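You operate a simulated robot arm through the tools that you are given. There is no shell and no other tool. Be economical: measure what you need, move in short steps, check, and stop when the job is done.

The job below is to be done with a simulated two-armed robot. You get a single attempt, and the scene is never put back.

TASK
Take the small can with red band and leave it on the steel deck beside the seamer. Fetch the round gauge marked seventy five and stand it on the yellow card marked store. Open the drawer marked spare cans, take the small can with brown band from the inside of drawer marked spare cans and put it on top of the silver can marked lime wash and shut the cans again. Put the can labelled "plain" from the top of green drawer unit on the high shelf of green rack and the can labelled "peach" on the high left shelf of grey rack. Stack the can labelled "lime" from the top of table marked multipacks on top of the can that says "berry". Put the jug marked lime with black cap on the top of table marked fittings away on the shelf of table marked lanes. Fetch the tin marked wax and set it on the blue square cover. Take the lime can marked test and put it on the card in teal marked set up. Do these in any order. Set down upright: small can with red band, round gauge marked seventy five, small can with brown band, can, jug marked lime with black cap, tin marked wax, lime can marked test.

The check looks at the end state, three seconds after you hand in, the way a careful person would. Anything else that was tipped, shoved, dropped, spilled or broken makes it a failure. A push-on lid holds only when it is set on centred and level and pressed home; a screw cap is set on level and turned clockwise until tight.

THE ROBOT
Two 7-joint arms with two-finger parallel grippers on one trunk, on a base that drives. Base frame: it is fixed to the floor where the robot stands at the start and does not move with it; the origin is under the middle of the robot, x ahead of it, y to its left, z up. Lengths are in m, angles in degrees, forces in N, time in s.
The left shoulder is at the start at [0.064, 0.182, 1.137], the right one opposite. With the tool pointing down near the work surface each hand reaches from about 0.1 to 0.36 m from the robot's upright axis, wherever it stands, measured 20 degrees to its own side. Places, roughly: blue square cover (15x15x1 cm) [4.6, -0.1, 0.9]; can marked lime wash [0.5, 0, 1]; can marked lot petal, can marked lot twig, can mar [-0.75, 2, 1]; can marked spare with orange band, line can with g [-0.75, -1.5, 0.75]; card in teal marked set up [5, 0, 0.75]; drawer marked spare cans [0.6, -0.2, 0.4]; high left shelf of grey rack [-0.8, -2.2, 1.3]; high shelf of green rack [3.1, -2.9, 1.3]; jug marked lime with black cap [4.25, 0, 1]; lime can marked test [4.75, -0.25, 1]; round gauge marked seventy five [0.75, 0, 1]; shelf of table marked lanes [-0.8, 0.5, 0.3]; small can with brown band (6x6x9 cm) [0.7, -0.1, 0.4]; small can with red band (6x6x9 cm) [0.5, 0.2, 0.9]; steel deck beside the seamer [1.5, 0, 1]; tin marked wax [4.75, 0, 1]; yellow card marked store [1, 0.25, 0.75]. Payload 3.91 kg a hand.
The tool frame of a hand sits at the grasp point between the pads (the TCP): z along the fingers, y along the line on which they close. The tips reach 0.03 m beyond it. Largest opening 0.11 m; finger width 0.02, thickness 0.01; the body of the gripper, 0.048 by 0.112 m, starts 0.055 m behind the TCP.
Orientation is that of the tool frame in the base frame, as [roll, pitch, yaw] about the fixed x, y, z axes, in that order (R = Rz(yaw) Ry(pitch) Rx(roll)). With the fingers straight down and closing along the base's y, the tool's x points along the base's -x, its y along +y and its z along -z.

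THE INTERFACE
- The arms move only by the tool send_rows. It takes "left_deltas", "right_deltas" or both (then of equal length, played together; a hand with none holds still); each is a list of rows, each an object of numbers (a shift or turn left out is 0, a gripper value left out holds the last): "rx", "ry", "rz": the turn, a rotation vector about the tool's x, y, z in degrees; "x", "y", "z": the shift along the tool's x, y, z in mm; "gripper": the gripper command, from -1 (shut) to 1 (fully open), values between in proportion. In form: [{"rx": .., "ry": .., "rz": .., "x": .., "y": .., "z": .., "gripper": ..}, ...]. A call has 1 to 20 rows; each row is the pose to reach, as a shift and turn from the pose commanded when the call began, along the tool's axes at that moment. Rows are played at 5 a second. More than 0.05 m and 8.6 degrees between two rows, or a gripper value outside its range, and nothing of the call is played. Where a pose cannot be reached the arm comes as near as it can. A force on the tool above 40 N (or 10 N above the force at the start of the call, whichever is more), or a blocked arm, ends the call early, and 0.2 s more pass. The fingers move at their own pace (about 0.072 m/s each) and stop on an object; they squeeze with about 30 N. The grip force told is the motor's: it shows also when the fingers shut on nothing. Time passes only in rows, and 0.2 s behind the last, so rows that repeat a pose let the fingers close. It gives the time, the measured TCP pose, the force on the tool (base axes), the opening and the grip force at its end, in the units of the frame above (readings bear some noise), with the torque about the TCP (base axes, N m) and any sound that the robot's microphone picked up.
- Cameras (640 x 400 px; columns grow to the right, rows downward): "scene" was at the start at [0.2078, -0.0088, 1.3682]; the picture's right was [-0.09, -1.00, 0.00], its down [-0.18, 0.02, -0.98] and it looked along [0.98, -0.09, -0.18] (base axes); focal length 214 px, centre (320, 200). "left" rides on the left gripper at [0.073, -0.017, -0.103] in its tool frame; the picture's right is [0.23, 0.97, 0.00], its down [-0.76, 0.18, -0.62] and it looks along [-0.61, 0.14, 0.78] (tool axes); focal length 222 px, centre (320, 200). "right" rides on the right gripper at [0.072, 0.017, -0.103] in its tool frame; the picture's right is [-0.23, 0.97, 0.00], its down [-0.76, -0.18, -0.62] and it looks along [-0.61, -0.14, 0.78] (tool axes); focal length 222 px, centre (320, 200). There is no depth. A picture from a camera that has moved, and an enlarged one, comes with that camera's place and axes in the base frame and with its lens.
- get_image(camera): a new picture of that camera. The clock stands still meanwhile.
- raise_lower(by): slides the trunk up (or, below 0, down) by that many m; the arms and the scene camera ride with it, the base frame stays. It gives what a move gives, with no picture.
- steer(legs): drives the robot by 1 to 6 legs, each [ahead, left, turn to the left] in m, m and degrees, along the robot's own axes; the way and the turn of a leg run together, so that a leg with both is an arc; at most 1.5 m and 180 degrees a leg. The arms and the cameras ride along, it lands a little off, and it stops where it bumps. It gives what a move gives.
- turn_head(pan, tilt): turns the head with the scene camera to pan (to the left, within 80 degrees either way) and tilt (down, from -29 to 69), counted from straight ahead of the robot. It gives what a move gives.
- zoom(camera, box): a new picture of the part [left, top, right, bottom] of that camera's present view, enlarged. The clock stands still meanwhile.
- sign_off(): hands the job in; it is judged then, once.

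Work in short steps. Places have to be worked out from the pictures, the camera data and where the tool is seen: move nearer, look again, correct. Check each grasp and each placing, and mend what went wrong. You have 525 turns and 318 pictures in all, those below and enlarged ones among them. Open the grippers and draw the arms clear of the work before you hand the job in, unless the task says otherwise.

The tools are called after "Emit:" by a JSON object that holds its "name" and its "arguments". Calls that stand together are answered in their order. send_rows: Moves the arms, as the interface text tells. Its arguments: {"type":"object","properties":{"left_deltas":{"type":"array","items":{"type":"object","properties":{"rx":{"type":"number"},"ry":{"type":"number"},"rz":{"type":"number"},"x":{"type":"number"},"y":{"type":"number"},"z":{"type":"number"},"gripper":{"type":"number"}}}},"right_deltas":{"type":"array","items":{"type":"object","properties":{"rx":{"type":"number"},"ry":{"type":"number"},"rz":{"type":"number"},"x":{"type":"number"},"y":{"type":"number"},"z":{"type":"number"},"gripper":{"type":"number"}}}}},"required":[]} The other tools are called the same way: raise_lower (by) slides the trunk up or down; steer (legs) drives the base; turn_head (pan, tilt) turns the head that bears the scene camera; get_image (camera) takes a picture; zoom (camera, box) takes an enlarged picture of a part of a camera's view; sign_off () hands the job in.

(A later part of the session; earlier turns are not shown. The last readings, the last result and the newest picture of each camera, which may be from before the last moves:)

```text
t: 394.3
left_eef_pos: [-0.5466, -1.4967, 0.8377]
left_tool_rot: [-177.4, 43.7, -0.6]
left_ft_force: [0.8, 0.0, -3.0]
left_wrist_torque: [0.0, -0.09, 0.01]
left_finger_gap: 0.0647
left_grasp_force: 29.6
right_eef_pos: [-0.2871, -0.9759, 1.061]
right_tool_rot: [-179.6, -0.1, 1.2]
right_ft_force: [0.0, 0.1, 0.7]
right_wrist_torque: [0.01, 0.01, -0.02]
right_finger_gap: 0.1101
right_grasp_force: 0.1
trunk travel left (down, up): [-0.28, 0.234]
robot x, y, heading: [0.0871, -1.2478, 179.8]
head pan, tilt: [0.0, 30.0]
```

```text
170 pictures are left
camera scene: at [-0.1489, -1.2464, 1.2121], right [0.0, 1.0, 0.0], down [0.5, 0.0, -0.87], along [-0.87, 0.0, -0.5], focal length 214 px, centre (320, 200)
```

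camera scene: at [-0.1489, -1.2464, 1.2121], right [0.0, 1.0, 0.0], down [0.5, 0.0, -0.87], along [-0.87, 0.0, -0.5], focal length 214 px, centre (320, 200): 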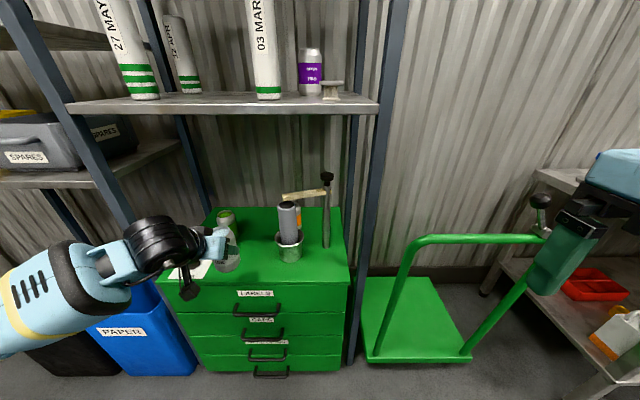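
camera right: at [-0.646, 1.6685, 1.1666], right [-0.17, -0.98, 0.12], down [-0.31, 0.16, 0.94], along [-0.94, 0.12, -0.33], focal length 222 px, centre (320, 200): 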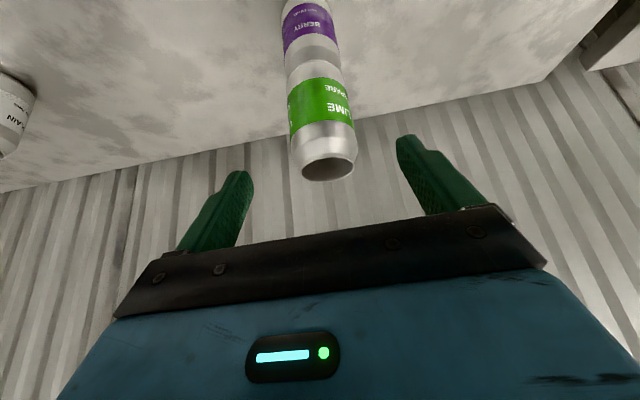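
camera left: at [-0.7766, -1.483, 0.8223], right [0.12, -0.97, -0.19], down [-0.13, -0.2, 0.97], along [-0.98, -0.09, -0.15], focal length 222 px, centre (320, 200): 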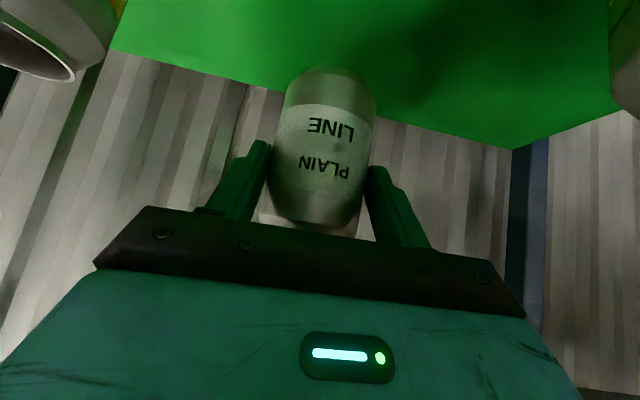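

Peach is boxed in by the mug and best taken later with the left hand from a slant. I'll deliver plain first: back away, raise the trunk, turn around and drive toward the green rack.

Emit:
{"name": "steer", "arguments": {"legs": [[-0.4, 0, 0]]}}

Emit:
{"name": "raise_lower", "arguments": {"by": 0.28}}

Emit:
{"name": "steer", "arguments": {"legs": [[0, 0, 170], [0, -0.2, 10], [1.3, 0, 0]]}}

Emit:
{"name": "turn_head", "arguments": {"pan": -25, "tilt": 15}}

Emit:
{"name": "get_image", "arguments": {"camera": "scene"}}

```text
t: 396.8
left_eef_pos: [-0.1486, -1.4915, 0.8387]
left_tool_rot: [-177.3, 43.5, -1.6]
left_ft_force: [0.2, -0.1, -2.9]
left_wrist_torque: [-0.02, -0.06, 0.01]
left_finger_gap: 0.0645
left_grasp_force: 29.9
right_eef_pos: [0.1179, -0.9729, 1.0615]
right_tool_rot: [-179.6, -0.2, 0.2]
right_ft_force: [0.3, -0.4, 0.0]
right_wrist_torque: [0.02, -0.06, 0.02]
right_finger_gap: 0.11
right_grasp_force: 0.1
trunk travel left (down, up): [-0.28, 0.234]
robot x, y, heading: [0.4946, -1.2505, 178.8]
head pan, tilt: [0.0, 30.0]
```

```text
t: 399.2
left_eef_pos: [-0.1504, -1.4908, 1.0712]
left_tool_rot: [-177.3, 43.3, -1.5]
left_ft_force: [0.3, -0.2, -3.9]
left_wrist_torque: [0.0, -0.11, -0.02]
left_finger_gap: 0.0644
left_grasp_force: 30.1
right_eef_pos: [0.1173, -0.9731, 1.2946]
right_tool_rot: [-179.7, -0.3, 0.2]
right_ft_force: [-0.6, -1.1, -0.3]
right_wrist_torque: [0.01, -0.04, 0.04]
right_finger_gap: 0.11
right_grasp_force: 0.0
right hand out of reach, approached as far as the arm can: row 1
trunk travel left (down, up): [-0.514, 0.0]
robot x, y, heading: [0.4914, -1.251, 179.1]
head pan, tilt: [0.0, 30.0]
```

```text
t: 414.6
left_eef_pos: [2.4067, -1.3955, 1.0733]
left_tool_rot: [-177.5, 43.6, 173.4]
left_ft_force: [0.6, 0.7, -3.0]
left_wrist_torque: [-0.04, 0.11, 0.04]
left_finger_gap: 0.0643
left_grasp_force: 30.0
right_eef_pos: [2.0946, -1.8885, 1.295]
right_tool_rot: [-179.7, -0.1, 175.2]
right_ft_force: [0.4, 0.8, 0.5]
right_wrist_torque: [0.02, 0.01, 0.01]
right_finger_gap: 0.11
right_grasp_force: 0.1
trunk travel left (down, up): [-0.514, 0.0]
robot x, y, heading: [1.7455, -1.5806, -6.5]
head pan, tilt: [0.0, 30.0]
```

```text
t: 415.4
left_eef_pos: [2.4083, -1.3953, 1.0729]
left_tool_rot: [-177.4, 43.6, 173.4]
left_ft_force: [0.2, -0.2, -2.5]
left_wrist_torque: [0.02, 0.09, 0.0]
left_finger_gap: 0.0643
left_grasp_force: 30.2
right_eef_pos: [2.0948, -1.8875, 1.2951]
right_tool_rot: [-179.6, -0.2, 175.1]
right_ft_force: [0.2, 0.5, 0.3]
right_wrist_torque: [0.03, -0.01, 0.02]
right_finger_gap: 0.1099
right_grasp_force: 0.1
trunk travel left (down, up): [-0.514, 0.0]
robot x, y, heading: [1.7466, -1.5766, -6.2]
head pan, tilt: [-25.0, 15.0]
```

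```text
169 pictures are left
camera scene: at [1.836, -1.6282, 1.4944], right [-0.52, -0.86, 0.0], down [-0.22, 0.13, -0.97], along [0.83, -0.5, -0.26], focal length 214 px, centre (320, 200)
```

scene: 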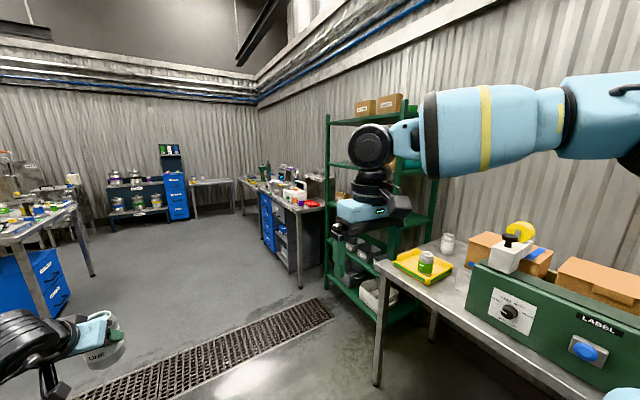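

I see the green rack past the labeller table. Drive to about (3.1, −1.73) and face it.

Emit:
{"name": "steer", "arguments": {"legs": [[1.38, 0, 0], [0, 0, -84]]}}

Emit:
{"name": "turn_head", "arguments": {"pan": 0, "tilt": 10}}

Emit:
{"name": "get_image", "arguments": {"camera": "scene"}}

```text
t: 425.9
left_eef_pos: [3.3959, -2.3651, 1.0733]
left_tool_rot: [-177.5, 43.6, 90.7]
left_ft_force: [-0.4, -0.3, -3.0]
left_wrist_torque: [0.06, -0.03, -0.03]
left_finger_gap: 0.0643
left_grasp_force: 30.2
right_eef_pos: [2.8674, -2.1166, 1.2961]
right_tool_rot: [-179.5, -0.1, 92.5]
right_ft_force: [0.1, -0.2, -0.9]
right_wrist_torque: [-0.01, 0.0, -0.02]
right_finger_gap: 0.1099
right_grasp_force: 0.0
trunk travel left (down, up): [-0.514, 0.0]
robot x, y, heading: [3.1251, -1.7331, -88.9]
head pan, tilt: [-25.0, 15.0]
```

```text
t: 426.8
left_eef_pos: [3.3954, -2.3647, 1.0736]
left_tool_rot: [-177.3, 43.5, 90.7]
left_ft_force: [0.2, -0.2, -3.9]
left_wrist_torque: [0.09, 0.01, 0.05]
left_finger_gap: 0.0643
left_grasp_force: 29.6
right_eef_pos: [2.8667, -2.1175, 1.2951]
right_tool_rot: [-179.7, -0.3, 92.5]
right_ft_force: [-0.1, 1.1, -1.1]
right_wrist_torque: [0.01, 0.01, 0.02]
right_finger_gap: 0.11
right_grasp_force: 0.0
trunk travel left (down, up): [-0.514, 0.0]
robot x, y, heading: [3.1254, -1.7327, -88.8]
head pan, tilt: [0.0, 10.0]
```

```text
168 pictures are left
camera scene: at [3.1325, -1.8345, 1.5025], right [-1.0, -0.02, 0.0], down [0.0, 0.17, -0.98], along [0.02, -0.98, -0.17], focal length 214 px, centre (320, 200)
```

scene: 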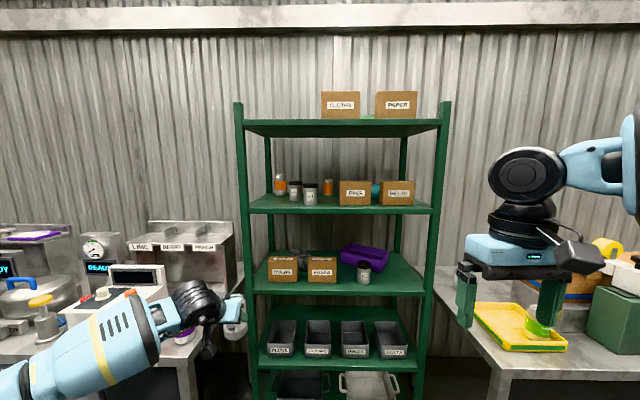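

The shelf at z≈1.3 with cans and boxes is the high shelf. Zoom to see the free space.

Emit:
{"name": "zoom", "arguments": {"camera": "scene", "box": [230, 130, 450, 230]}}

```text
2.91 times, centred on (340, 180) of scene
camera zoom: at [3.1325, -1.8345, 1.5025], right [-1.0, -0.02, 0.0], down [0.0, 0.17, -0.98], along [0.02, -0.98, -0.17], focal length 624 px, centre (262, 258)
```

zoom: 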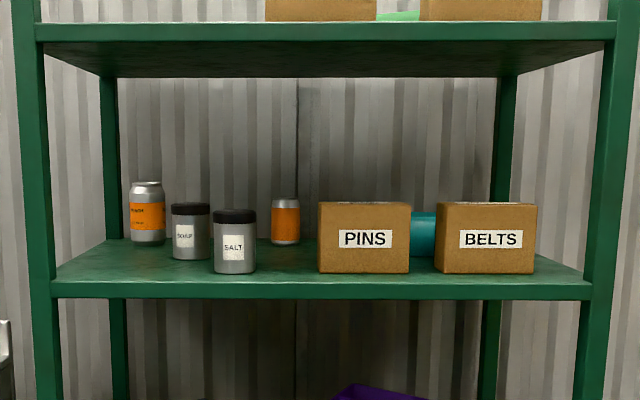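

There's free space at the front-left of that shelf (x≈3.34). I'll raise the can to ~1.43 m first, here in the open.

Emit:
{"name": "send_rows", "arguments": {"left_deltas": [{"x": -30, "z": -31}, {"x": -60, "z": -63}, {"x": -90, "z": -94}, {"x": -120, "z": -126}, {"x": -150, "z": -157}, {"x": -180, "z": -189}, {"x": -210, "z": -220}, {"x": -240, "z": -252}]}}

Emit:
{"name": "get_image", "arguments": {"camera": "scene"}}

```text
t: 428.6
left_eef_pos: [3.405, -2.3667, 1.4212]
left_tool_rot: [-177.4, 43.6, 90.6]
left_ft_force: [-0.9, -0.1, -3.6]
left_wrist_torque: [0.14, -0.03, -0.01]
left_finger_gap: 0.0642
left_grasp_force: 29.8
right_eef_pos: [2.8668, -2.1162, 1.2957]
right_tool_rot: [-179.7, -0.1, 92.4]
right_ft_force: [0.2, -0.1, -0.3]
right_wrist_torque: [-0.01, -0.04, -0.04]
right_finger_gap: 0.1098
right_grasp_force: 0.1
trunk travel left (down, up): [-0.514, 0.0]
robot x, y, heading: [3.1293, -1.7353, -88.5]
head pan, tilt: [0.0, 10.0]
```

```text
166 pictures are left
camera scene: at [3.1317, -1.8335, 1.5027], right [-1.0, -0.02, 0.0], down [0.0, 0.17, -0.98], along [0.02, -0.98, -0.17], focal length 214 px, centre (320, 200)
```

scene: 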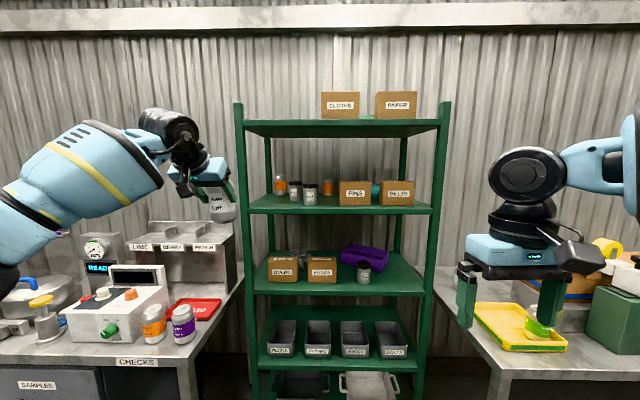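

Good. Move the base 6 cm right and 0.2 m ahead, then look from nearer.

Emit:
{"name": "steer", "arguments": {"legs": [[0, -0.06, -1.2], [0.2, 0, 0]]}}

Emit:
{"name": "get_image", "arguments": {"camera": "scene"}}

Emit:
{"name": "get_image", "arguments": {"camera": "left"}}

```text
t: 431.0
left_eef_pos: [3.3271, -2.5651, 1.4213]
left_tool_rot: [-177.4, 43.6, 89.2]
left_ft_force: [0.4, -0.3, -2.8]
left_wrist_torque: [0.11, -0.03, 0.01]
left_finger_gap: 0.0645
left_grasp_force: 30.2
right_eef_pos: [2.7955, -2.3024, 1.2958]
right_tool_rot: [-179.7, -0.1, 91.1]
right_ft_force: [0.8, -0.3, 0.5]
right_wrist_torque: [-0.01, 0.02, -0.03]
right_finger_gap: 0.1099
right_grasp_force: 0.1
trunk travel left (down, up): [-0.514, 0.0]
robot x, y, heading: [3.0667, -1.9234, -90.5]
head pan, tilt: [0.0, 10.0]
```

```text
165 pictures are left
camera scene: at [3.0682, -2.0264, 1.5029], right [-1.0, 0.01, 0.0], down [0.0, 0.17, -0.98], along [-0.01, -0.98, -0.17], focal length 214 px, centre (320, 200)
```

scene: 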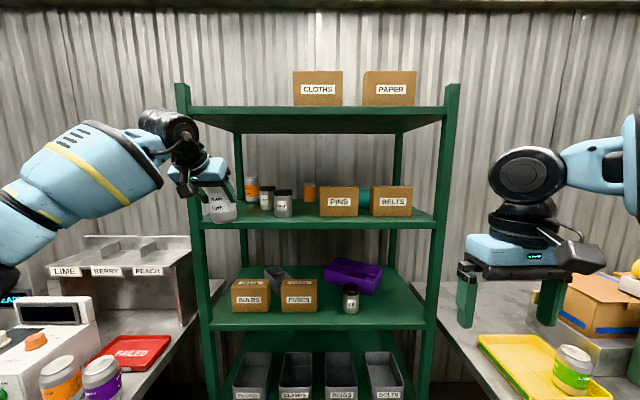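

```text
164 pictures are left
camera left: at [3.3186, -2.4417, 1.4459], right [0.97, 0.12, -0.19], down [0.2, -0.13, 0.97], along [0.09, -0.98, -0.15], focal length 222 px, centre (320, 200)
```

left: 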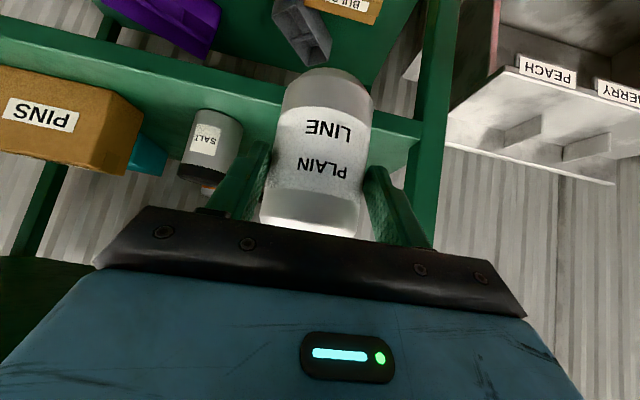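

Zoom to locate the shelf's front edge and posts for triangulation.

Emit:
{"name": "zoom", "arguments": {"camera": "scene", "box": [170, 140, 350, 250]}}

```text
3.56 times, centred on (260, 195) of scene
camera zoom: at [3.0682, -2.0264, 1.5029], right [-1.0, 0.01, 0.0], down [0.0, 0.17, -0.98], along [-0.01, -0.98, -0.17], focal length 763 px, centre (533, 218)
```

zoom: 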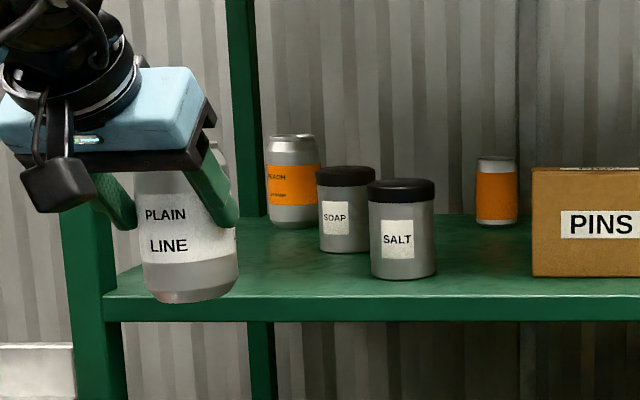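

Shelf front edge ≈ y −2.63, top z≈1.33; a free spot at (3.325, −2.715) beside SOAP/SALT. Raise 3 cm, drive ahead 0.145 m and view.

Emit:
{"name": "send_rows", "arguments": {"left_deltas": [{"x": -21, "z": -22}]}}

Emit:
{"name": "steer", "arguments": {"legs": [[0.145, 0, 0.5]]}}

Emit:
{"name": "zoom", "arguments": {"camera": "scene", "box": [140, 140, 340, 270]}}

Emit:
{"name": "get_image", "arguments": {"camera": "left"}}

```text
t: 431.4
left_eef_pos: [3.3294, -2.5664, 1.4529]
left_tool_rot: [-177.5, 43.7, 89.2]
left_ft_force: [-0.5, 0.2, -3.4]
left_wrist_torque: [0.09, 0.0, 0.02]
left_finger_gap: 0.0644
left_grasp_force: 30.3
right_eef_pos: [2.7947, -2.3009, 1.2966]
right_tool_rot: [-179.6, -0.1, 91.1]
right_ft_force: [-0.5, -0.2, 0.6]
right_wrist_torque: [-0.03, 0.02, -0.04]
right_finger_gap: 0.1101
right_grasp_force: 0.1
trunk travel left (down, up): [-0.514, 0.0]
robot x, y, heading: [3.0704, -1.9257, -90.1]
head pan, tilt: [0.0, 10.0]
```

```text
t: 432.7
left_eef_pos: [3.3353, -2.7041, 1.4529]
left_tool_rot: [-177.3, 43.8, 89.6]
left_ft_force: [0.6, 0.2, -3.4]
left_wrist_torque: [0.07, -0.03, 0.01]
left_finger_gap: 0.0641
left_grasp_force: 30.1
right_eef_pos: [2.7987, -2.4432, 1.2979]
right_tool_rot: [-179.6, 0.0, 91.5]
right_ft_force: [-0.2, 1.1, 0.1]
right_wrist_torque: [0.0, -0.01, 0.0]
right_finger_gap: 0.1099
right_grasp_force: 0.0
trunk travel left (down, up): [-0.514, 0.0]
robot x, y, heading: [3.0679, -2.0643, -89.9]
head pan, tilt: [0.0, 10.0]
```

```text
3.08 times, centred on (240, 205) of scene
camera zoom: at [3.0689, -2.1656, 1.503], right [-1.0, 0.0, 0.0], down [0.0, 0.17, -0.99], along [0.0, -0.99, -0.17], focal length 660 px, centre (566, 185)
```

zoom: 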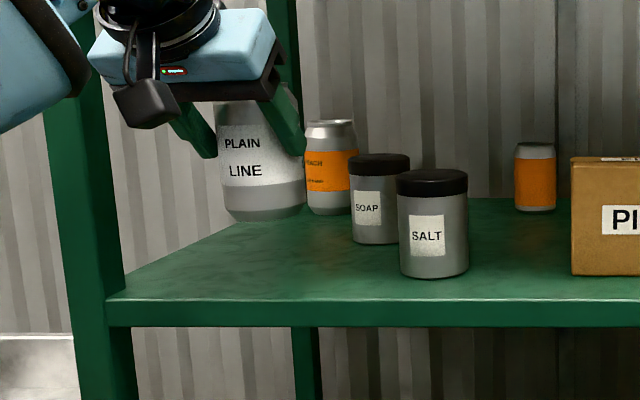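

```text
161 pictures are left
camera left: at [3.3245, -2.5794, 1.4779], right [0.97, 0.13, -0.19], down [0.21, -0.13, 0.97], along [0.1, -0.98, -0.15], focal length 222 px, centre (320, 200)
```

left: 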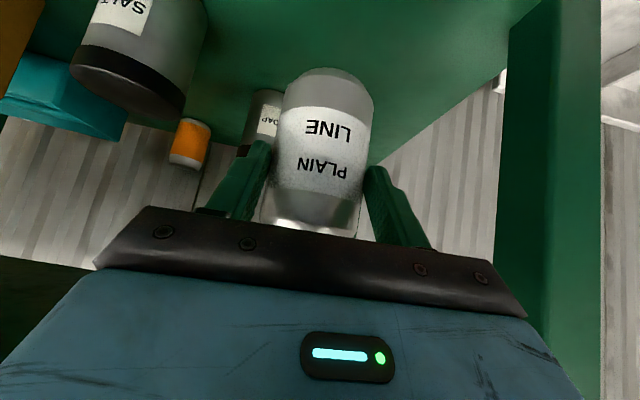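

Refined: front edge y≈−2.67, shelf z≈1.32. I'll move in to y≈−2.775 and lower until contact.

Emit:
{"name": "steer", "arguments": {"legs": [[0.068, 0.008, 0]]}}

Emit:
{"name": "send_rows", "arguments": {"left_deltas": [{"x": 10, "z": 10.5}, {"x": 20, "z": 21}, {"x": 25, "z": 26}]}}

Emit:
{"name": "zoom", "arguments": {"camera": "scene", "box": [120, 140, 340, 290]}}

```text
t: 433.7
left_eef_pos: [3.3417, -2.7695, 1.4552]
left_tool_rot: [-177.2, 43.9, 89.6]
left_ft_force: [-0.5, 0.4, -2.8]
left_wrist_torque: [0.1, -0.02, -0.04]
left_finger_gap: 0.0641
left_grasp_force: 29.6
right_eef_pos: [2.8053, -2.5093, 1.2986]
right_tool_rot: [-179.6, 0.1, 91.5]
right_ft_force: [0.9, 0.9, -0.3]
right_wrist_torque: [-0.04, -0.01, 0.01]
right_finger_gap: 0.1099
right_grasp_force: 0.0
trunk travel left (down, up): [-0.514, 0.0]
robot x, y, heading: [3.0745, -2.1322, -90.2]
head pan, tilt: [0.0, 10.0]
```

```text
t: 434.5
left_eef_pos: [3.3411, -2.7736, 1.4152]
left_tool_rot: [-177.3, 43.7, 89.7]
left_ft_force: [0.1, 0.0, -4.2]
left_wrist_torque: [0.11, 0.0, 0.0]
left_finger_gap: 0.0642
left_grasp_force: 30.1
right_eef_pos: [2.8066, -2.5115, 1.2943]
right_tool_rot: [-179.7, -0.2, 91.5]
right_ft_force: [-0.5, 0.2, 0.5]
right_wrist_torque: [0.02, -0.03, 0.01]
right_finger_gap: 0.1101
right_grasp_force: 0.1
trunk travel left (down, up): [-0.514, 0.0]
robot x, y, heading: [3.0779, -2.1327, -89.8]
head pan, tilt: [0.0, 10.0]
```

```text
2.67 times, centred on (230, 215) of scene
camera zoom: at [3.0767, -2.2356, 1.5024], right [-1.0, 0.0, 0.0], down [0.0, 0.17, -0.98], along [0.0, -0.98, -0.17], focal length 572 px, centre (560, 160)
```

zoom: 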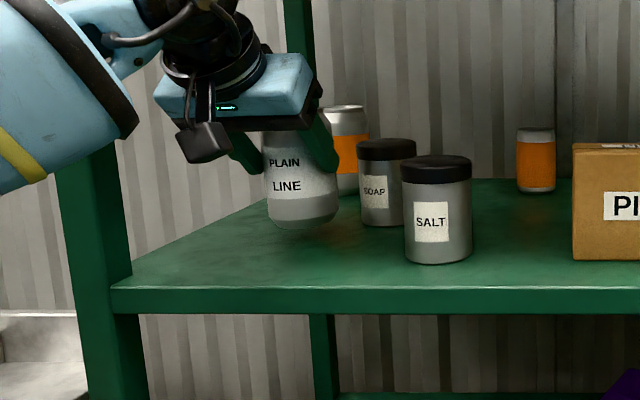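

Close above the shelf. Creep down to contact.

Emit:
{"name": "send_rows", "arguments": {"left_deltas": [{"x": 2.1, "z": 2.2}, {"x": 4.1, "z": 4.3}, {"x": 6.2, "z": 6.5}, {"x": 8.3, "z": 8.7}, {"x": 10.4, "z": 10.9}, {"x": 12.4, "z": 13}, {"x": 14.5, "z": 15.2}]}}

```text
t: 436.1
left_eef_pos: [3.3402, -2.7705, 1.3993]
left_tool_rot: [-177.3, 44.0, 89.6]
left_ft_force: [0.3, -3.2, 6.7]
left_wrist_torque: [-0.43, -0.27, -0.04]
left_finger_gap: 0.0644
left_grasp_force: 29.8
right_eef_pos: [2.8058, -2.5107, 1.2968]
right_tool_rot: [-179.7, 0.0, 91.6]
right_ft_force: [0.4, -0.3, 0.9]
right_wrist_torque: [0.02, -0.02, 0.01]
right_finger_gap: 0.11
right_grasp_force: 0.0
trunk travel left (down, up): [-0.514, 0.0]
robot x, y, heading: [3.0749, -2.132, -90.0]
head pan, tilt: [0.0, 10.0]
```

Contact felt (≈10 N). Release and retreat along the tool axis.

Emit:
{"name": "send_rows", "arguments": {"left_deltas": [{"z": 0, "gripper": 0.2}, {"gripper": 0.45}, {"gripper": 0.55}, {"gripper": 0.55}]}}

Emit:
{"name": "send_rows", "arguments": {"left_deltas": [{"z": -20}, {"z": -45}, {"z": -70}, {"z": -95}]}}

Emit:
{"name": "zoom", "arguments": {"camera": "scene", "box": [120, 140, 340, 290]}}

Emit:
{"name": "get_image", "arguments": {"camera": "left"}}

```text
t: 437.1
left_eef_pos: [3.3407, -2.7706, 1.3968]
left_tool_rot: [-177.3, 43.7, 89.7]
left_ft_force: [0.3, -0.3, -0.8]
left_wrist_torque: [-0.02, 0.02, -0.01]
left_finger_gap: 0.085
left_grasp_force: 0.2
right_eef_pos: [2.8059, -2.5116, 1.2955]
right_tool_rot: [-179.7, -0.1, 91.6]
right_ft_force: [0.6, -0.3, -0.9]
right_wrist_torque: [0.02, 0.0, -0.01]
right_finger_gap: 0.1102
right_grasp_force: 0.1
trunk travel left (down, up): [-0.514, 0.0]
robot x, y, heading: [3.0743, -2.1269, -89.9]
head pan, tilt: [0.0, 10.0]
```

```text
t: 438.1
left_eef_pos: [3.3457, -2.7053, 1.4677]
left_tool_rot: [-177.4, 43.7, 89.6]
left_ft_force: [-0.5, -0.1, 0.2]
left_wrist_torque: [0.01, 0.01, -0.04]
left_finger_gap: 0.0852
left_grasp_force: 0.1
right_eef_pos: [2.8052, -2.5108, 1.2963]
right_tool_rot: [-179.7, 0.0, 91.4]
right_ft_force: [0.7, 0.5, 0.0]
right_wrist_torque: [-0.02, -0.01, 0.03]
right_finger_gap: 0.1101
right_grasp_force: 0.0
trunk travel left (down, up): [-0.514, 0.0]
robot x, y, heading: [3.0767, -2.1332, -89.8]
head pan, tilt: [0.0, 10.0]
```

```text
2.67 times, centred on (230, 215) of scene
camera zoom: at [3.0763, -2.2331, 1.5027], right [-1.0, 0.0, 0.0], down [0.0, 0.17, -0.98], along [0.0, -0.98, -0.17], focal length 572 px, centre (560, 160)
```

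zoom: 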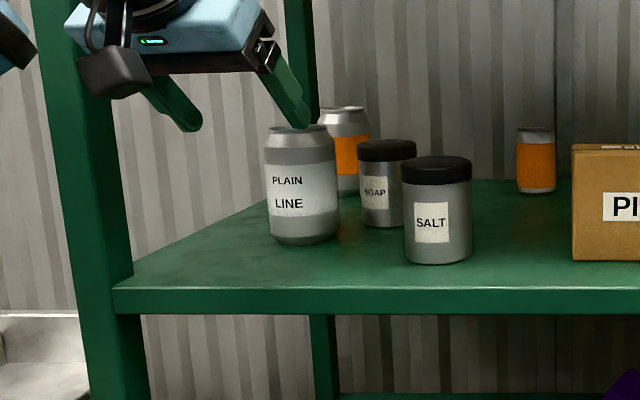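

```text
158 pictures are left
camera left: at [3.3361, -2.5804, 1.4908], right [0.97, 0.13, -0.19], down [0.2, -0.13, 0.97], along [0.1, -0.98, -0.15], focal length 222 px, centre (320, 200)
```

left: 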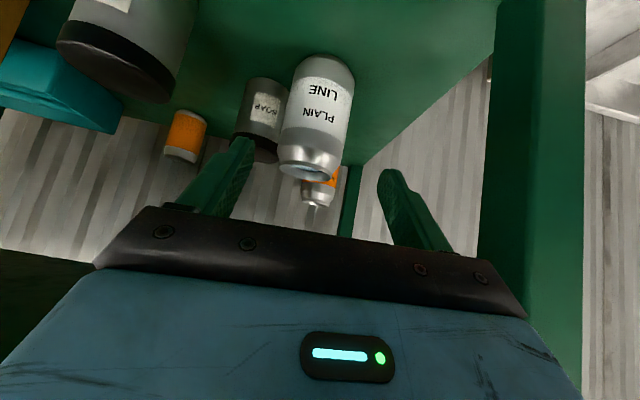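

Plain stands on the high shelf. Back out, straighten the left hand, and drive toward the fittings table near (4.5, 0).

Emit:
{"name": "steer", "arguments": {"legs": [[-0.9, 0, 0]]}}

Emit:
{"name": "send_rows", "arguments": {"left_deltas": [{"ry": 8, "x": 15, "z": 20, "gripper": 1}, {"ry": 16, "x": 30, "z": 40}, {"ry": 24, "x": 45, "z": 60}, {"ry": 32, "x": 60, "z": 80}, {"ry": 40, "x": 80, "z": 100}, {"ry": 43.7, "x": 100, "z": 110}, {"ry": 43.7, "x": 125, "z": 110}, {"ry": 43.7, "x": 150, "z": 110}]}}

Emit:
{"name": "raise_lower", "arguments": {"by": -0.114}}

Emit:
{"name": "steer", "arguments": {"legs": [[0, 0, 90], [0.3, 0, 0]]}}

Emit:
{"name": "turn_head", "arguments": {"pan": 25, "tilt": 20}}

Emit:
{"name": "get_image", "arguments": {"camera": "scene"}}

```text
t: 442.9
left_eef_pos: [3.3472, -1.8004, 1.4645]
left_tool_rot: [-177.2, 43.7, 90.0]
left_ft_force: [-0.1, -0.3, 0.3]
left_wrist_torque: [-0.01, 0.03, 0.0]
left_finger_gap: 0.0853
left_grasp_force: 0.1
right_eef_pos: [2.8036, -1.6095, 1.2959]
right_tool_rot: [-179.7, -0.1, 91.9]
right_ft_force: [-0.7, 0.2, -0.9]
right_wrist_torque: [0.01, -0.02, -0.01]
right_finger_gap: 0.11
right_grasp_force: 0.0
trunk travel left (down, up): [-0.514, 0.0]
robot x, y, heading: [3.0676, -1.2284, -89.5]
head pan, tilt: [0.0, 10.0]
```

```text
t: 444.7
left_eef_pos: [3.3422, -1.7692, 1.2827]
left_tool_rot: [-178.0, 0.0, 88.2]
left_ft_force: [0.5, -0.4, -0.3]
left_wrist_torque: [0.04, 0.05, -0.03]
left_finger_gap: 0.1101
left_grasp_force: 0.0
right_eef_pos: [2.8038, -1.6103, 1.2966]
right_tool_rot: [-179.6, -0.1, 92.0]
right_ft_force: [0.3, 0.4, 0.2]
right_wrist_torque: [-0.01, -0.01, 0.0]
right_finger_gap: 0.1101
right_grasp_force: 0.0
trunk travel left (down, up): [-0.514, 0.0]
robot x, y, heading: [3.0742, -1.2289, -89.6]
head pan, tilt: [0.0, 10.0]
```

```text
t: 446.1
left_eef_pos: [3.3406, -1.7664, 1.1682]
left_tool_rot: [-178.0, 0.0, 88.2]
left_ft_force: [0.1, -0.2, -0.7]
left_wrist_torque: [-0.03, -0.03, 0.01]
left_finger_gap: 0.1098
left_grasp_force: 0.0
right_eef_pos: [2.803, -1.6087, 1.1833]
right_tool_rot: [-179.7, 0.0, 91.8]
right_ft_force: [-0.3, -0.4, 0.4]
right_wrist_torque: [-0.03, 0.01, -0.04]
right_finger_gap: 0.1099
right_grasp_force: 0.0
trunk travel left (down, up): [-0.4, 0.114]
robot x, y, heading: [3.0698, -1.2265, -89.7]
head pan, tilt: [0.0, 10.0]
```

```text
t: 451.9
left_eef_pos: [3.9184, -0.9861, 1.1684]
left_tool_rot: [-178.1, 0.0, 175.9]
left_ft_force: [-0.2, -0.5, 0.2]
left_wrist_torque: [0.01, 0.07, -0.01]
left_finger_gap: 0.1102
left_grasp_force: 0.0
right_eef_pos: [3.7398, -1.5167, 1.1823]
right_tool_rot: [-179.7, -0.2, 179.7]
right_ft_force: [-0.4, 0.6, 0.9]
right_wrist_torque: [-0.01, 0.03, 0.03]
right_finger_gap: 0.1102
right_grasp_force: 0.1
trunk travel left (down, up): [-0.4, 0.114]
robot x, y, heading: [3.3672, -1.239, -1.7]
head pan, tilt: [0.0, 10.0]
```

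```text
t: 452.8
left_eef_pos: [3.9185, -0.9871, 1.1679]
left_tool_rot: [-178.1, 0.1, 176.0]
left_ft_force: [0.7, 0.1, 0.6]
left_wrist_torque: [-0.02, -0.01, 0.01]
left_finger_gap: 0.11
left_grasp_force: 0.1
right_eef_pos: [3.739, -1.5164, 1.1821]
right_tool_rot: [-179.6, -0.1, 179.9]
right_ft_force: [-0.7, 0.4, -0.4]
right_wrist_torque: [-0.01, 0.01, 0.03]
right_finger_gap: 0.1101
right_grasp_force: 0.1
trunk travel left (down, up): [-0.4, 0.114]
robot x, y, heading: [3.3681, -1.2378, -1.8]
head pan, tilt: [25.0, 20.0]
```

```text
157 pictures are left
camera scene: at [3.5692, -1.2029, 1.3532], right [0.4, -0.92, 0.0], down [-0.31, -0.14, -0.94], along [0.86, 0.37, -0.34], focal length 214 px, centre (320, 200)
```

scene: 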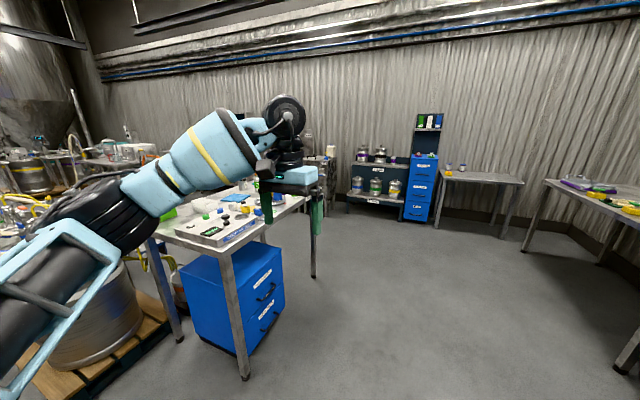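

The fittings table spans x≈4.1–5.05 with its near edge at y≈−0.5. Drive in front of it and face it.

Emit:
{"name": "steer", "arguments": {"legs": [[1.22, 0, 1.7], [0, 0, 90]]}}

Emit:
{"name": "turn_head", "arguments": {"pan": 0, "tilt": 35}}

Emit:
{"name": "get_image", "arguments": {"camera": "scene"}}

```text
t: 462.6
left_eef_pos: [4.2166, -0.7204, 1.1681]
left_tool_rot: [-178.1, -0.1, -87.9]
left_ft_force: [0.4, 0.4, -0.2]
left_wrist_torque: [0.03, 0.06, 0.0]
left_finger_gap: 0.1097
left_grasp_force: 0.1
right_eef_pos: [4.7632, -0.8405, 1.1824]
right_tool_rot: [-179.7, -0.1, -84.1]
right_ft_force: [0.1, -0.3, -0.2]
right_wrist_torque: [0.02, 0.0, -0.01]
right_finger_gap: 0.1099
right_grasp_force: 0.0
trunk travel left (down, up): [-0.4, 0.114]
robot x, y, heading: [4.5265, -1.2379, 94.5]
head pan, tilt: [25.0, 20.0]
```

```text
t: 463.5
left_eef_pos: [4.2178, -0.7214, 1.1689]
left_tool_rot: [-178.2, -0.1, -87.9]
left_ft_force: [0.1, 0.0, -0.1]
left_wrist_torque: [0.02, -0.03, 0.0]
left_finger_gap: 0.1098
left_grasp_force: 0.0
right_eef_pos: [4.7634, -0.8406, 1.1815]
right_tool_rot: [-179.7, -0.1, -84.3]
right_ft_force: [0.2, 0.0, 0.8]
right_wrist_torque: [-0.02, 0.02, 0.0]
right_finger_gap: 0.11
right_grasp_force: 0.0
trunk travel left (down, up): [-0.4, 0.114]
robot x, y, heading: [4.5214, -1.2398, 94.4]
head pan, tilt: [0.0, 35.0]
```

```text
156 pictures are left
camera scene: at [4.5087, -1.0388, 1.3293], right [1.0, 0.08, 0.0], down [0.04, -0.57, -0.82], along [-0.06, 0.82, -0.57], focal length 214 px, centre (320, 200)
```

scene: 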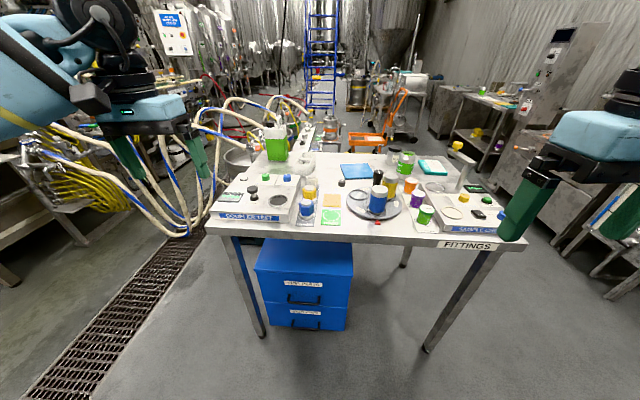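

Zoom on the fittings table to identify the jug, wax tin, test can, blue cover and teal card.

Emit:
{"name": "zoom", "arguments": {"camera": "scene", "box": [205, 120, 365, 240]}}

Emit:
{"name": "zoom", "arguments": {"camera": "scene", "box": [330, 130, 530, 260]}}

```text
3.33 times, centred on (285, 180) of scene
camera zoom: at [4.5087, -1.0388, 1.3293], right [1.0, 0.08, 0.0], down [0.04, -0.57, -0.82], along [-0.06, 0.82, -0.57], focal length 715 px, centre (437, 267)
```

zoom: 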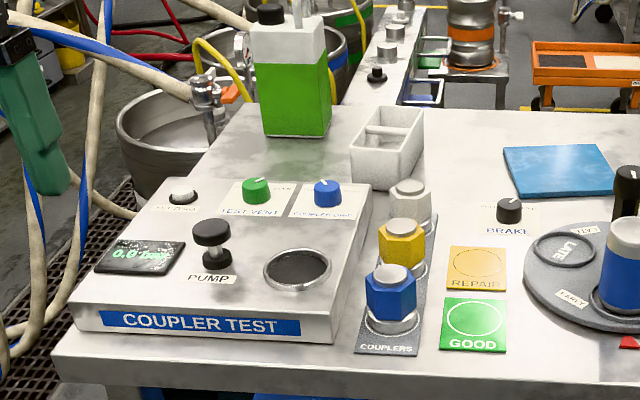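

```text
3.08 times, centred on (430, 195) of scene
camera zoom: at [4.5087, -1.0388, 1.3293], right [1.0, 0.08, 0.0], down [0.04, -0.57, -0.82], along [-0.06, 0.82, -0.57], focal length 660 px, centre (-18, 215)
```

zoom: 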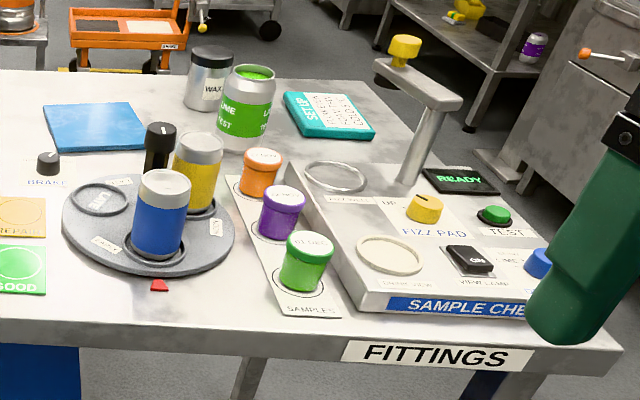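

The targets sit near the table's far (north) edge (y≈0.24), so I'll go round the east end and work from the north side. Tuck the left hand and drive, checking on the way.

Emit:
{"name": "send_rows", "arguments": {"left_deltas": [{"x": 30}, {"x": 65, "z": -10}, {"x": 100, "z": -20}, {"x": 140, "z": -30}, {"x": 165, "z": -30}]}}

Emit:
{"name": "steer", "arguments": {"legs": [[0, 0, -94], [1.25, 0, 0], [0, 0, 90]]}}

Emit:
{"name": "turn_head", "arguments": {"pan": 10, "tilt": 20}}

Emit:
{"name": "get_image", "arguments": {"camera": "scene"}}

```text
t: 464.7
left_eef_pos: [4.2218, -0.887, 1.1958]
left_tool_rot: [-178.1, 0.0, -87.9]
left_ft_force: [0.4, 0.2, 1.1]
left_wrist_torque: [-0.01, -0.01, 0.0]
left_finger_gap: 0.1102
left_grasp_force: 0.0
right_eef_pos: [4.7641, -0.8409, 1.1823]
right_tool_rot: [-179.4, -0.1, -84.2]
right_ft_force: [-0.4, -0.1, 0.3]
right_wrist_torque: [-0.02, -0.01, 0.01]
right_finger_gap: 0.1101
right_grasp_force: 0.0
trunk travel left (down, up): [-0.4, 0.114]
robot x, y, heading: [4.5242, -1.2395, 94.2]
head pan, tilt: [0.0, 35.0]
```

```text
t: 478.7
left_eef_pos: [5.5146, -0.7846, 1.1956]
left_tool_rot: [-178.1, 0.0, -90.7]
left_ft_force: [0.3, -0.3, -0.8]
left_wrist_torque: [-0.02, -0.01, 0.01]
left_finger_gap: 0.1099
left_grasp_force: 0.1
right_eef_pos: [6.0552, -0.7663, 1.1813]
right_tool_rot: [-179.7, -0.1, -87.0]
right_ft_force: [-0.4, 0.4, 0.9]
right_wrist_torque: [0.01, 0.0, 0.0]
right_finger_gap: 0.1101
right_grasp_force: 0.0
trunk travel left (down, up): [-0.4, 0.114]
robot x, y, heading: [5.7996, -1.1541, 91.8]
head pan, tilt: [0.0, 35.0]
```

```text
t: 479.5
left_eef_pos: [5.5162, -0.7842, 1.1949]
left_tool_rot: [-178.2, 0.0, -90.8]
left_ft_force: [-0.6, 0.4, 0.3]
left_wrist_torque: [0.02, 0.0, 0.0]
left_finger_gap: 0.1099
left_grasp_force: 0.1
right_eef_pos: [6.0573, -0.7675, 1.1818]
right_tool_rot: [-179.7, -0.1, -86.9]
right_ft_force: [-0.5, -0.4, 0.5]
right_wrist_torque: [0.0, -0.02, 0.01]
right_finger_gap: 0.1101
right_grasp_force: 0.0
trunk travel left (down, up): [-0.4, 0.114]
robot x, y, heading: [5.8001, -1.153, 91.6]
head pan, tilt: [10.0, 20.0]
```

```text
153 pictures are left
camera scene: at [5.7766, -0.9486, 1.353], right [0.98, 0.2, 0.0], down [0.07, -0.34, -0.94], along [-0.19, 0.92, -0.34], focal length 214 px, centre (320, 200)
```

scene: 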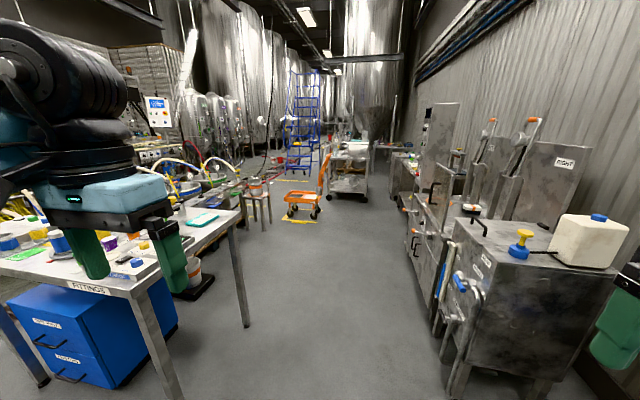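

The aisle east of the table is open. Drive ahead to y≈0.5 and look left at the table's north side.

Emit:
{"name": "steer", "arguments": {"legs": [[1.45, 0.1, -1.6], [0.2, 0, 0]]}}

Emit:
{"name": "turn_head", "arguments": {"pan": 75, "tilt": 28}}

Emit:
{"name": "get_image", "arguments": {"camera": "scene"}}

```text
t: 488.0
left_eef_pos: [5.4831, 0.9011, 1.1953]
left_tool_rot: [-178.1, 0.0, -95.7]
left_ft_force: [-1.1, 0.1, -0.1]
left_wrist_torque: [-0.03, -0.02, 0.0]
left_finger_gap: 0.1101
left_grasp_force: 0.0
right_eef_pos: [6.0235, 0.8719, 1.1814]
right_tool_rot: [-179.6, -0.1, -91.9]
right_ft_force: [0.2, -0.6, 0.3]
right_wrist_torque: [-0.01, 0.0, -0.03]
right_finger_gap: 0.1099
right_grasp_force: 0.0
trunk travel left (down, up): [-0.4, 0.114]
robot x, y, heading: [5.735, 0.5077, 86.7]
head pan, tilt: [10.0, 20.0]
```

```text
t: 489.3
left_eef_pos: [5.4829, 0.9001, 1.195]
left_tool_rot: [-178.0, 0.0, -95.6]
left_ft_force: [-0.3, -0.7, 0.4]
left_wrist_torque: [-0.01, 0.0, -0.01]
left_finger_gap: 0.11
left_grasp_force: 0.1
right_eef_pos: [6.0252, 0.8715, 1.1819]
right_tool_rot: [-179.7, -0.1, -91.8]
right_ft_force: [-0.6, 0.0, 0.3]
right_wrist_torque: [0.0, -0.01, -0.02]
right_finger_gap: 0.1104
right_grasp_force: 0.1
trunk travel left (down, up): [-0.4, 0.114]
robot x, y, heading: [5.7329, 0.5099, 86.5]
head pan, tilt: [75.0, 28.0]
```

```text
152 pictures are left
camera scene: at [5.6548, 0.6505, 1.3402], right [0.31, 0.95, 0.0], down [0.45, -0.15, -0.88], along [-0.84, 0.28, -0.47], focal length 214 px, centre (320, 200)
```

scene: 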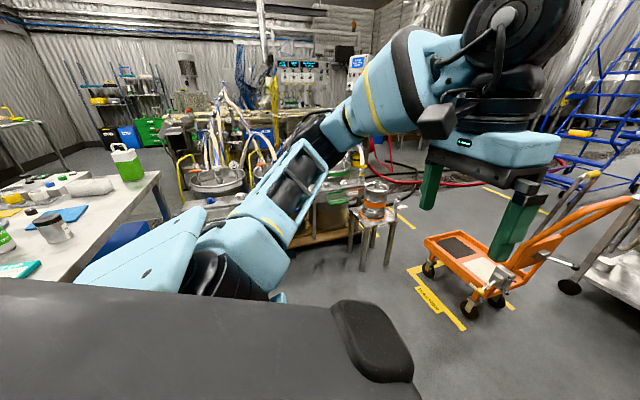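

There is about 1.2 m of free floor north of the table. I'll move to about (4.8, 0.85) and face the table from the north.

Emit:
{"name": "steer", "arguments": {"legs": [[0.32, 0, 0], [0, 0, 93.5], [0.9, 0, 0], [0, 0, 90]]}}

Emit:
{"name": "turn_head", "arguments": {"pan": 0, "tilt": 40}}

Emit:
{"name": "get_image", "arguments": {"camera": "scene"}}

```text
t: 503.5
left_eef_pos: [5.1159, 0.4053, 1.1939]
left_tool_rot: [-178.1, 0.2, 85.8]
left_ft_force: [-1.4, 0.6, -0.2]
left_wrist_torque: [0.01, -0.03, 0.03]
left_finger_gap: 0.1098
left_grasp_force: 0.0
right_eef_pos: [4.5725, 0.421, 1.1831]
right_tool_rot: [-179.6, -0.1, 89.6]
right_ft_force: [0.2, -0.1, 0.3]
right_wrist_torque: [0.02, -0.01, 0.02]
right_finger_gap: 0.1099
right_grasp_force: 0.0
trunk travel left (down, up): [-0.4, 0.114]
robot x, y, heading: [4.8536, 0.7905, -91.6]
head pan, tilt: [75.0, 28.0]
```

```text
t: 505.0
left_eef_pos: [5.1142, 0.4071, 1.1949]
left_tool_rot: [-178.2, 0.1, 85.8]
left_ft_force: [0.0, 0.0, -0.7]
left_wrist_torque: [0.0, -0.01, 0.03]
left_finger_gap: 0.1101
left_grasp_force: 0.0
right_eef_pos: [4.5724, 0.4217, 1.1821]
right_tool_rot: [-179.7, -0.2, 89.5]
right_ft_force: [0.4, -0.8, -0.4]
right_wrist_torque: [-0.03, -0.01, 0.04]
right_finger_gap: 0.1098
right_grasp_force: 0.1
trunk travel left (down, up): [-0.4, 0.114]
robot x, y, heading: [4.8604, 0.7901, -91.9]
head pan, tilt: [0.0, 40.0]
```

```text
151 pictures are left
camera scene: at [4.8495, 0.591, 1.3217], right [-1.0, 0.03, 0.0], down [0.02, 0.64, -0.77], along [-0.02, -0.77, -0.64], focal length 214 px, centre (320, 200)
```

scene: 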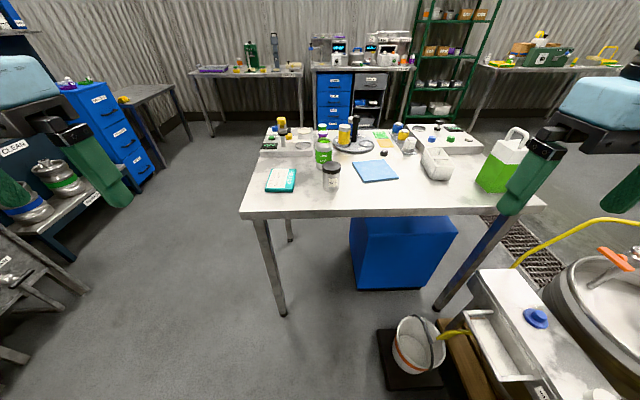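

From here all items are near: wax (4.795, −0.026), test can (4.817, −0.178), teal card (4.976, −0.088), blue cover (4.604, −0.142), jug (4.21, 0.0). Zoom to confirm.

Emit:
{"name": "zoom", "arguments": {"camera": "scene", "box": [250, 120, 410, 220]}}

Emit:
{"name": "zoom", "arguments": {"camera": "scene", "box": [400, 100, 560, 220]}}

```text
4.00 times, centred on (330, 170) of scene
camera zoom: at [4.8495, 0.591, 1.3217], right [-1.0, 0.03, 0.0], down [0.02, 0.64, -0.77], along [-0.02, -0.77, -0.64], focal length 858 px, centre (280, 320)
```

zoom: 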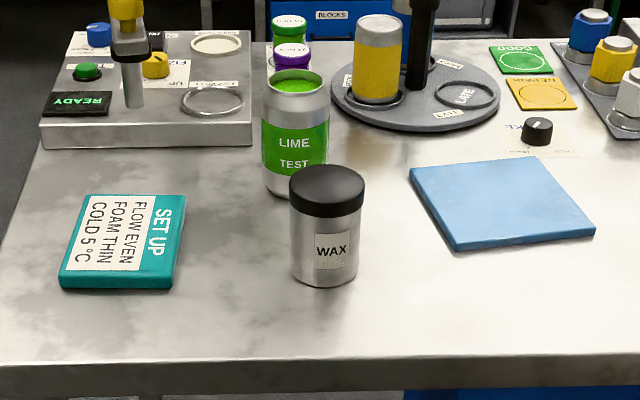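

```text
3.33 times, centred on (480, 160) of scene
camera zoom: at [4.8495, 0.591, 1.3217], right [-1.0, 0.03, 0.0], down [0.02, 0.64, -0.77], along [-0.02, -0.77, -0.64], focal length 715 px, centre (-213, 333)
```

zoom: 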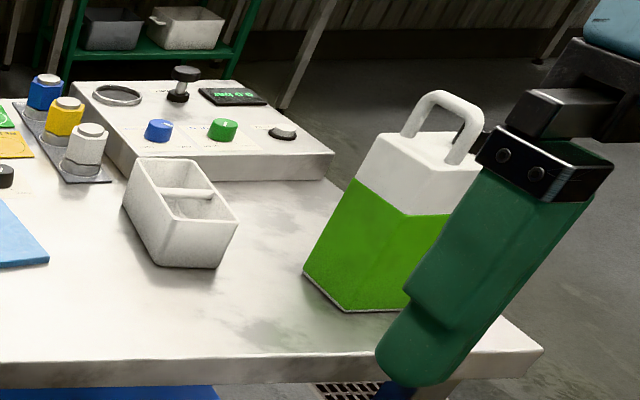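

All confirmed. Position the base at about (4.98, 0.42) so the wax tin is on the right hand's side.

Emit:
{"name": "steer", "arguments": {"legs": [[0, 0.12, 1.9], [0.37, 0, 0]]}}

Emit:
{"name": "get_image", "arguments": {"camera": "right"}}

```text
t: 508.6
left_eef_pos: [5.248, 0.0436, 1.1945]
left_tool_rot: [-178.1, 0.1, 87.6]
left_ft_force: [0.4, -0.2, -0.9]
left_wrist_torque: [-0.03, -0.03, 0.0]
left_finger_gap: 0.11
left_grasp_force: 0.1
right_eef_pos: [4.706, 0.042, 1.1816]
right_tool_rot: [-179.7, -0.1, 91.4]
right_ft_force: [-0.4, 0.5, -0.4]
right_wrist_torque: [0.02, 0.01, 0.01]
right_finger_gap: 0.1101
right_grasp_force: 0.1
trunk travel left (down, up): [-0.4, 0.114]
robot x, y, heading: [4.9734, 0.4195, -89.9]
head pan, tilt: [0.0, 40.0]
```

```text
148 pictures are left
camera right: at [4.722, 0.1146, 1.2858], right [0.98, -0.2, -0.01], down [-0.16, -0.77, 0.62], along [-0.13, -0.61, -0.78], focal length 222 px, centre (320, 200)
```

right: 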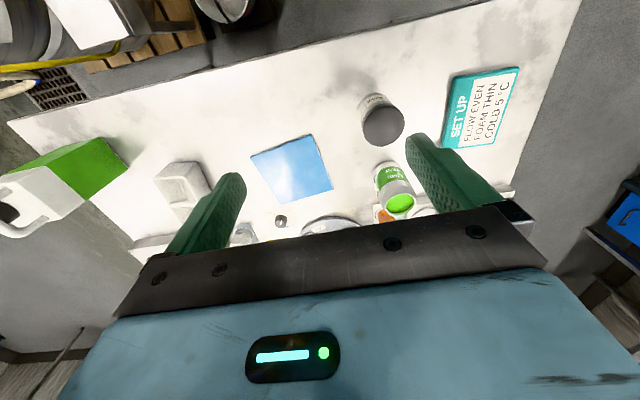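

Wax lid at about (4.79, −0.025). Move the right hand above it, down to z≈1.07, and recheck.

Emit:
{"name": "send_rows", "arguments": {"right_deltas": [{"x": -20, "y": 25, "z": 20}, {"x": -45, "y": 50, "z": 45}, {"x": -65, "y": 75, "z": 75}, {"x": -70, "y": 84, "z": 110}]}}

Emit:
{"name": "get_image", "arguments": {"camera": "right"}}

```text
t: 509.6
left_eef_pos: [5.2472, 0.0439, 1.194]
left_tool_rot: [-178.0, 0.0, 87.6]
left_ft_force: [-0.4, 0.2, 0.4]
left_wrist_torque: [-0.02, 0.0, 0.0]
left_finger_gap: 0.1099
left_grasp_force: 0.2
right_eef_pos: [4.7908, -0.0274, 1.0677]
right_tool_rot: [-179.6, 0.1, 91.4]
right_ft_force: [-0.1, 0.2, 0.2]
right_wrist_torque: [0.02, -0.02, 0.0]
right_finger_gap: 0.1099
right_grasp_force: 0.0
trunk travel left (down, up): [-0.4, 0.114]
robot x, y, heading: [4.9766, 0.4212, -89.6]
head pan, tilt: [0.0, 40.0]
```

```text
147 pictures are left
camera right: at [4.8069, 0.0465, 1.1717], right [0.98, -0.2, -0.01], down [-0.16, -0.77, 0.62], along [-0.13, -0.61, -0.78], focal length 222 px, centre (320, 200)
```

right: 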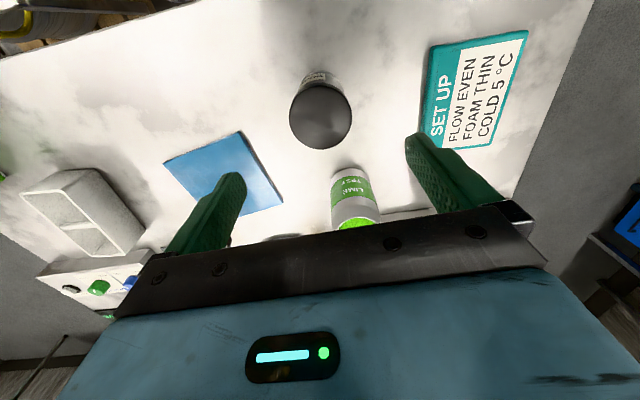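

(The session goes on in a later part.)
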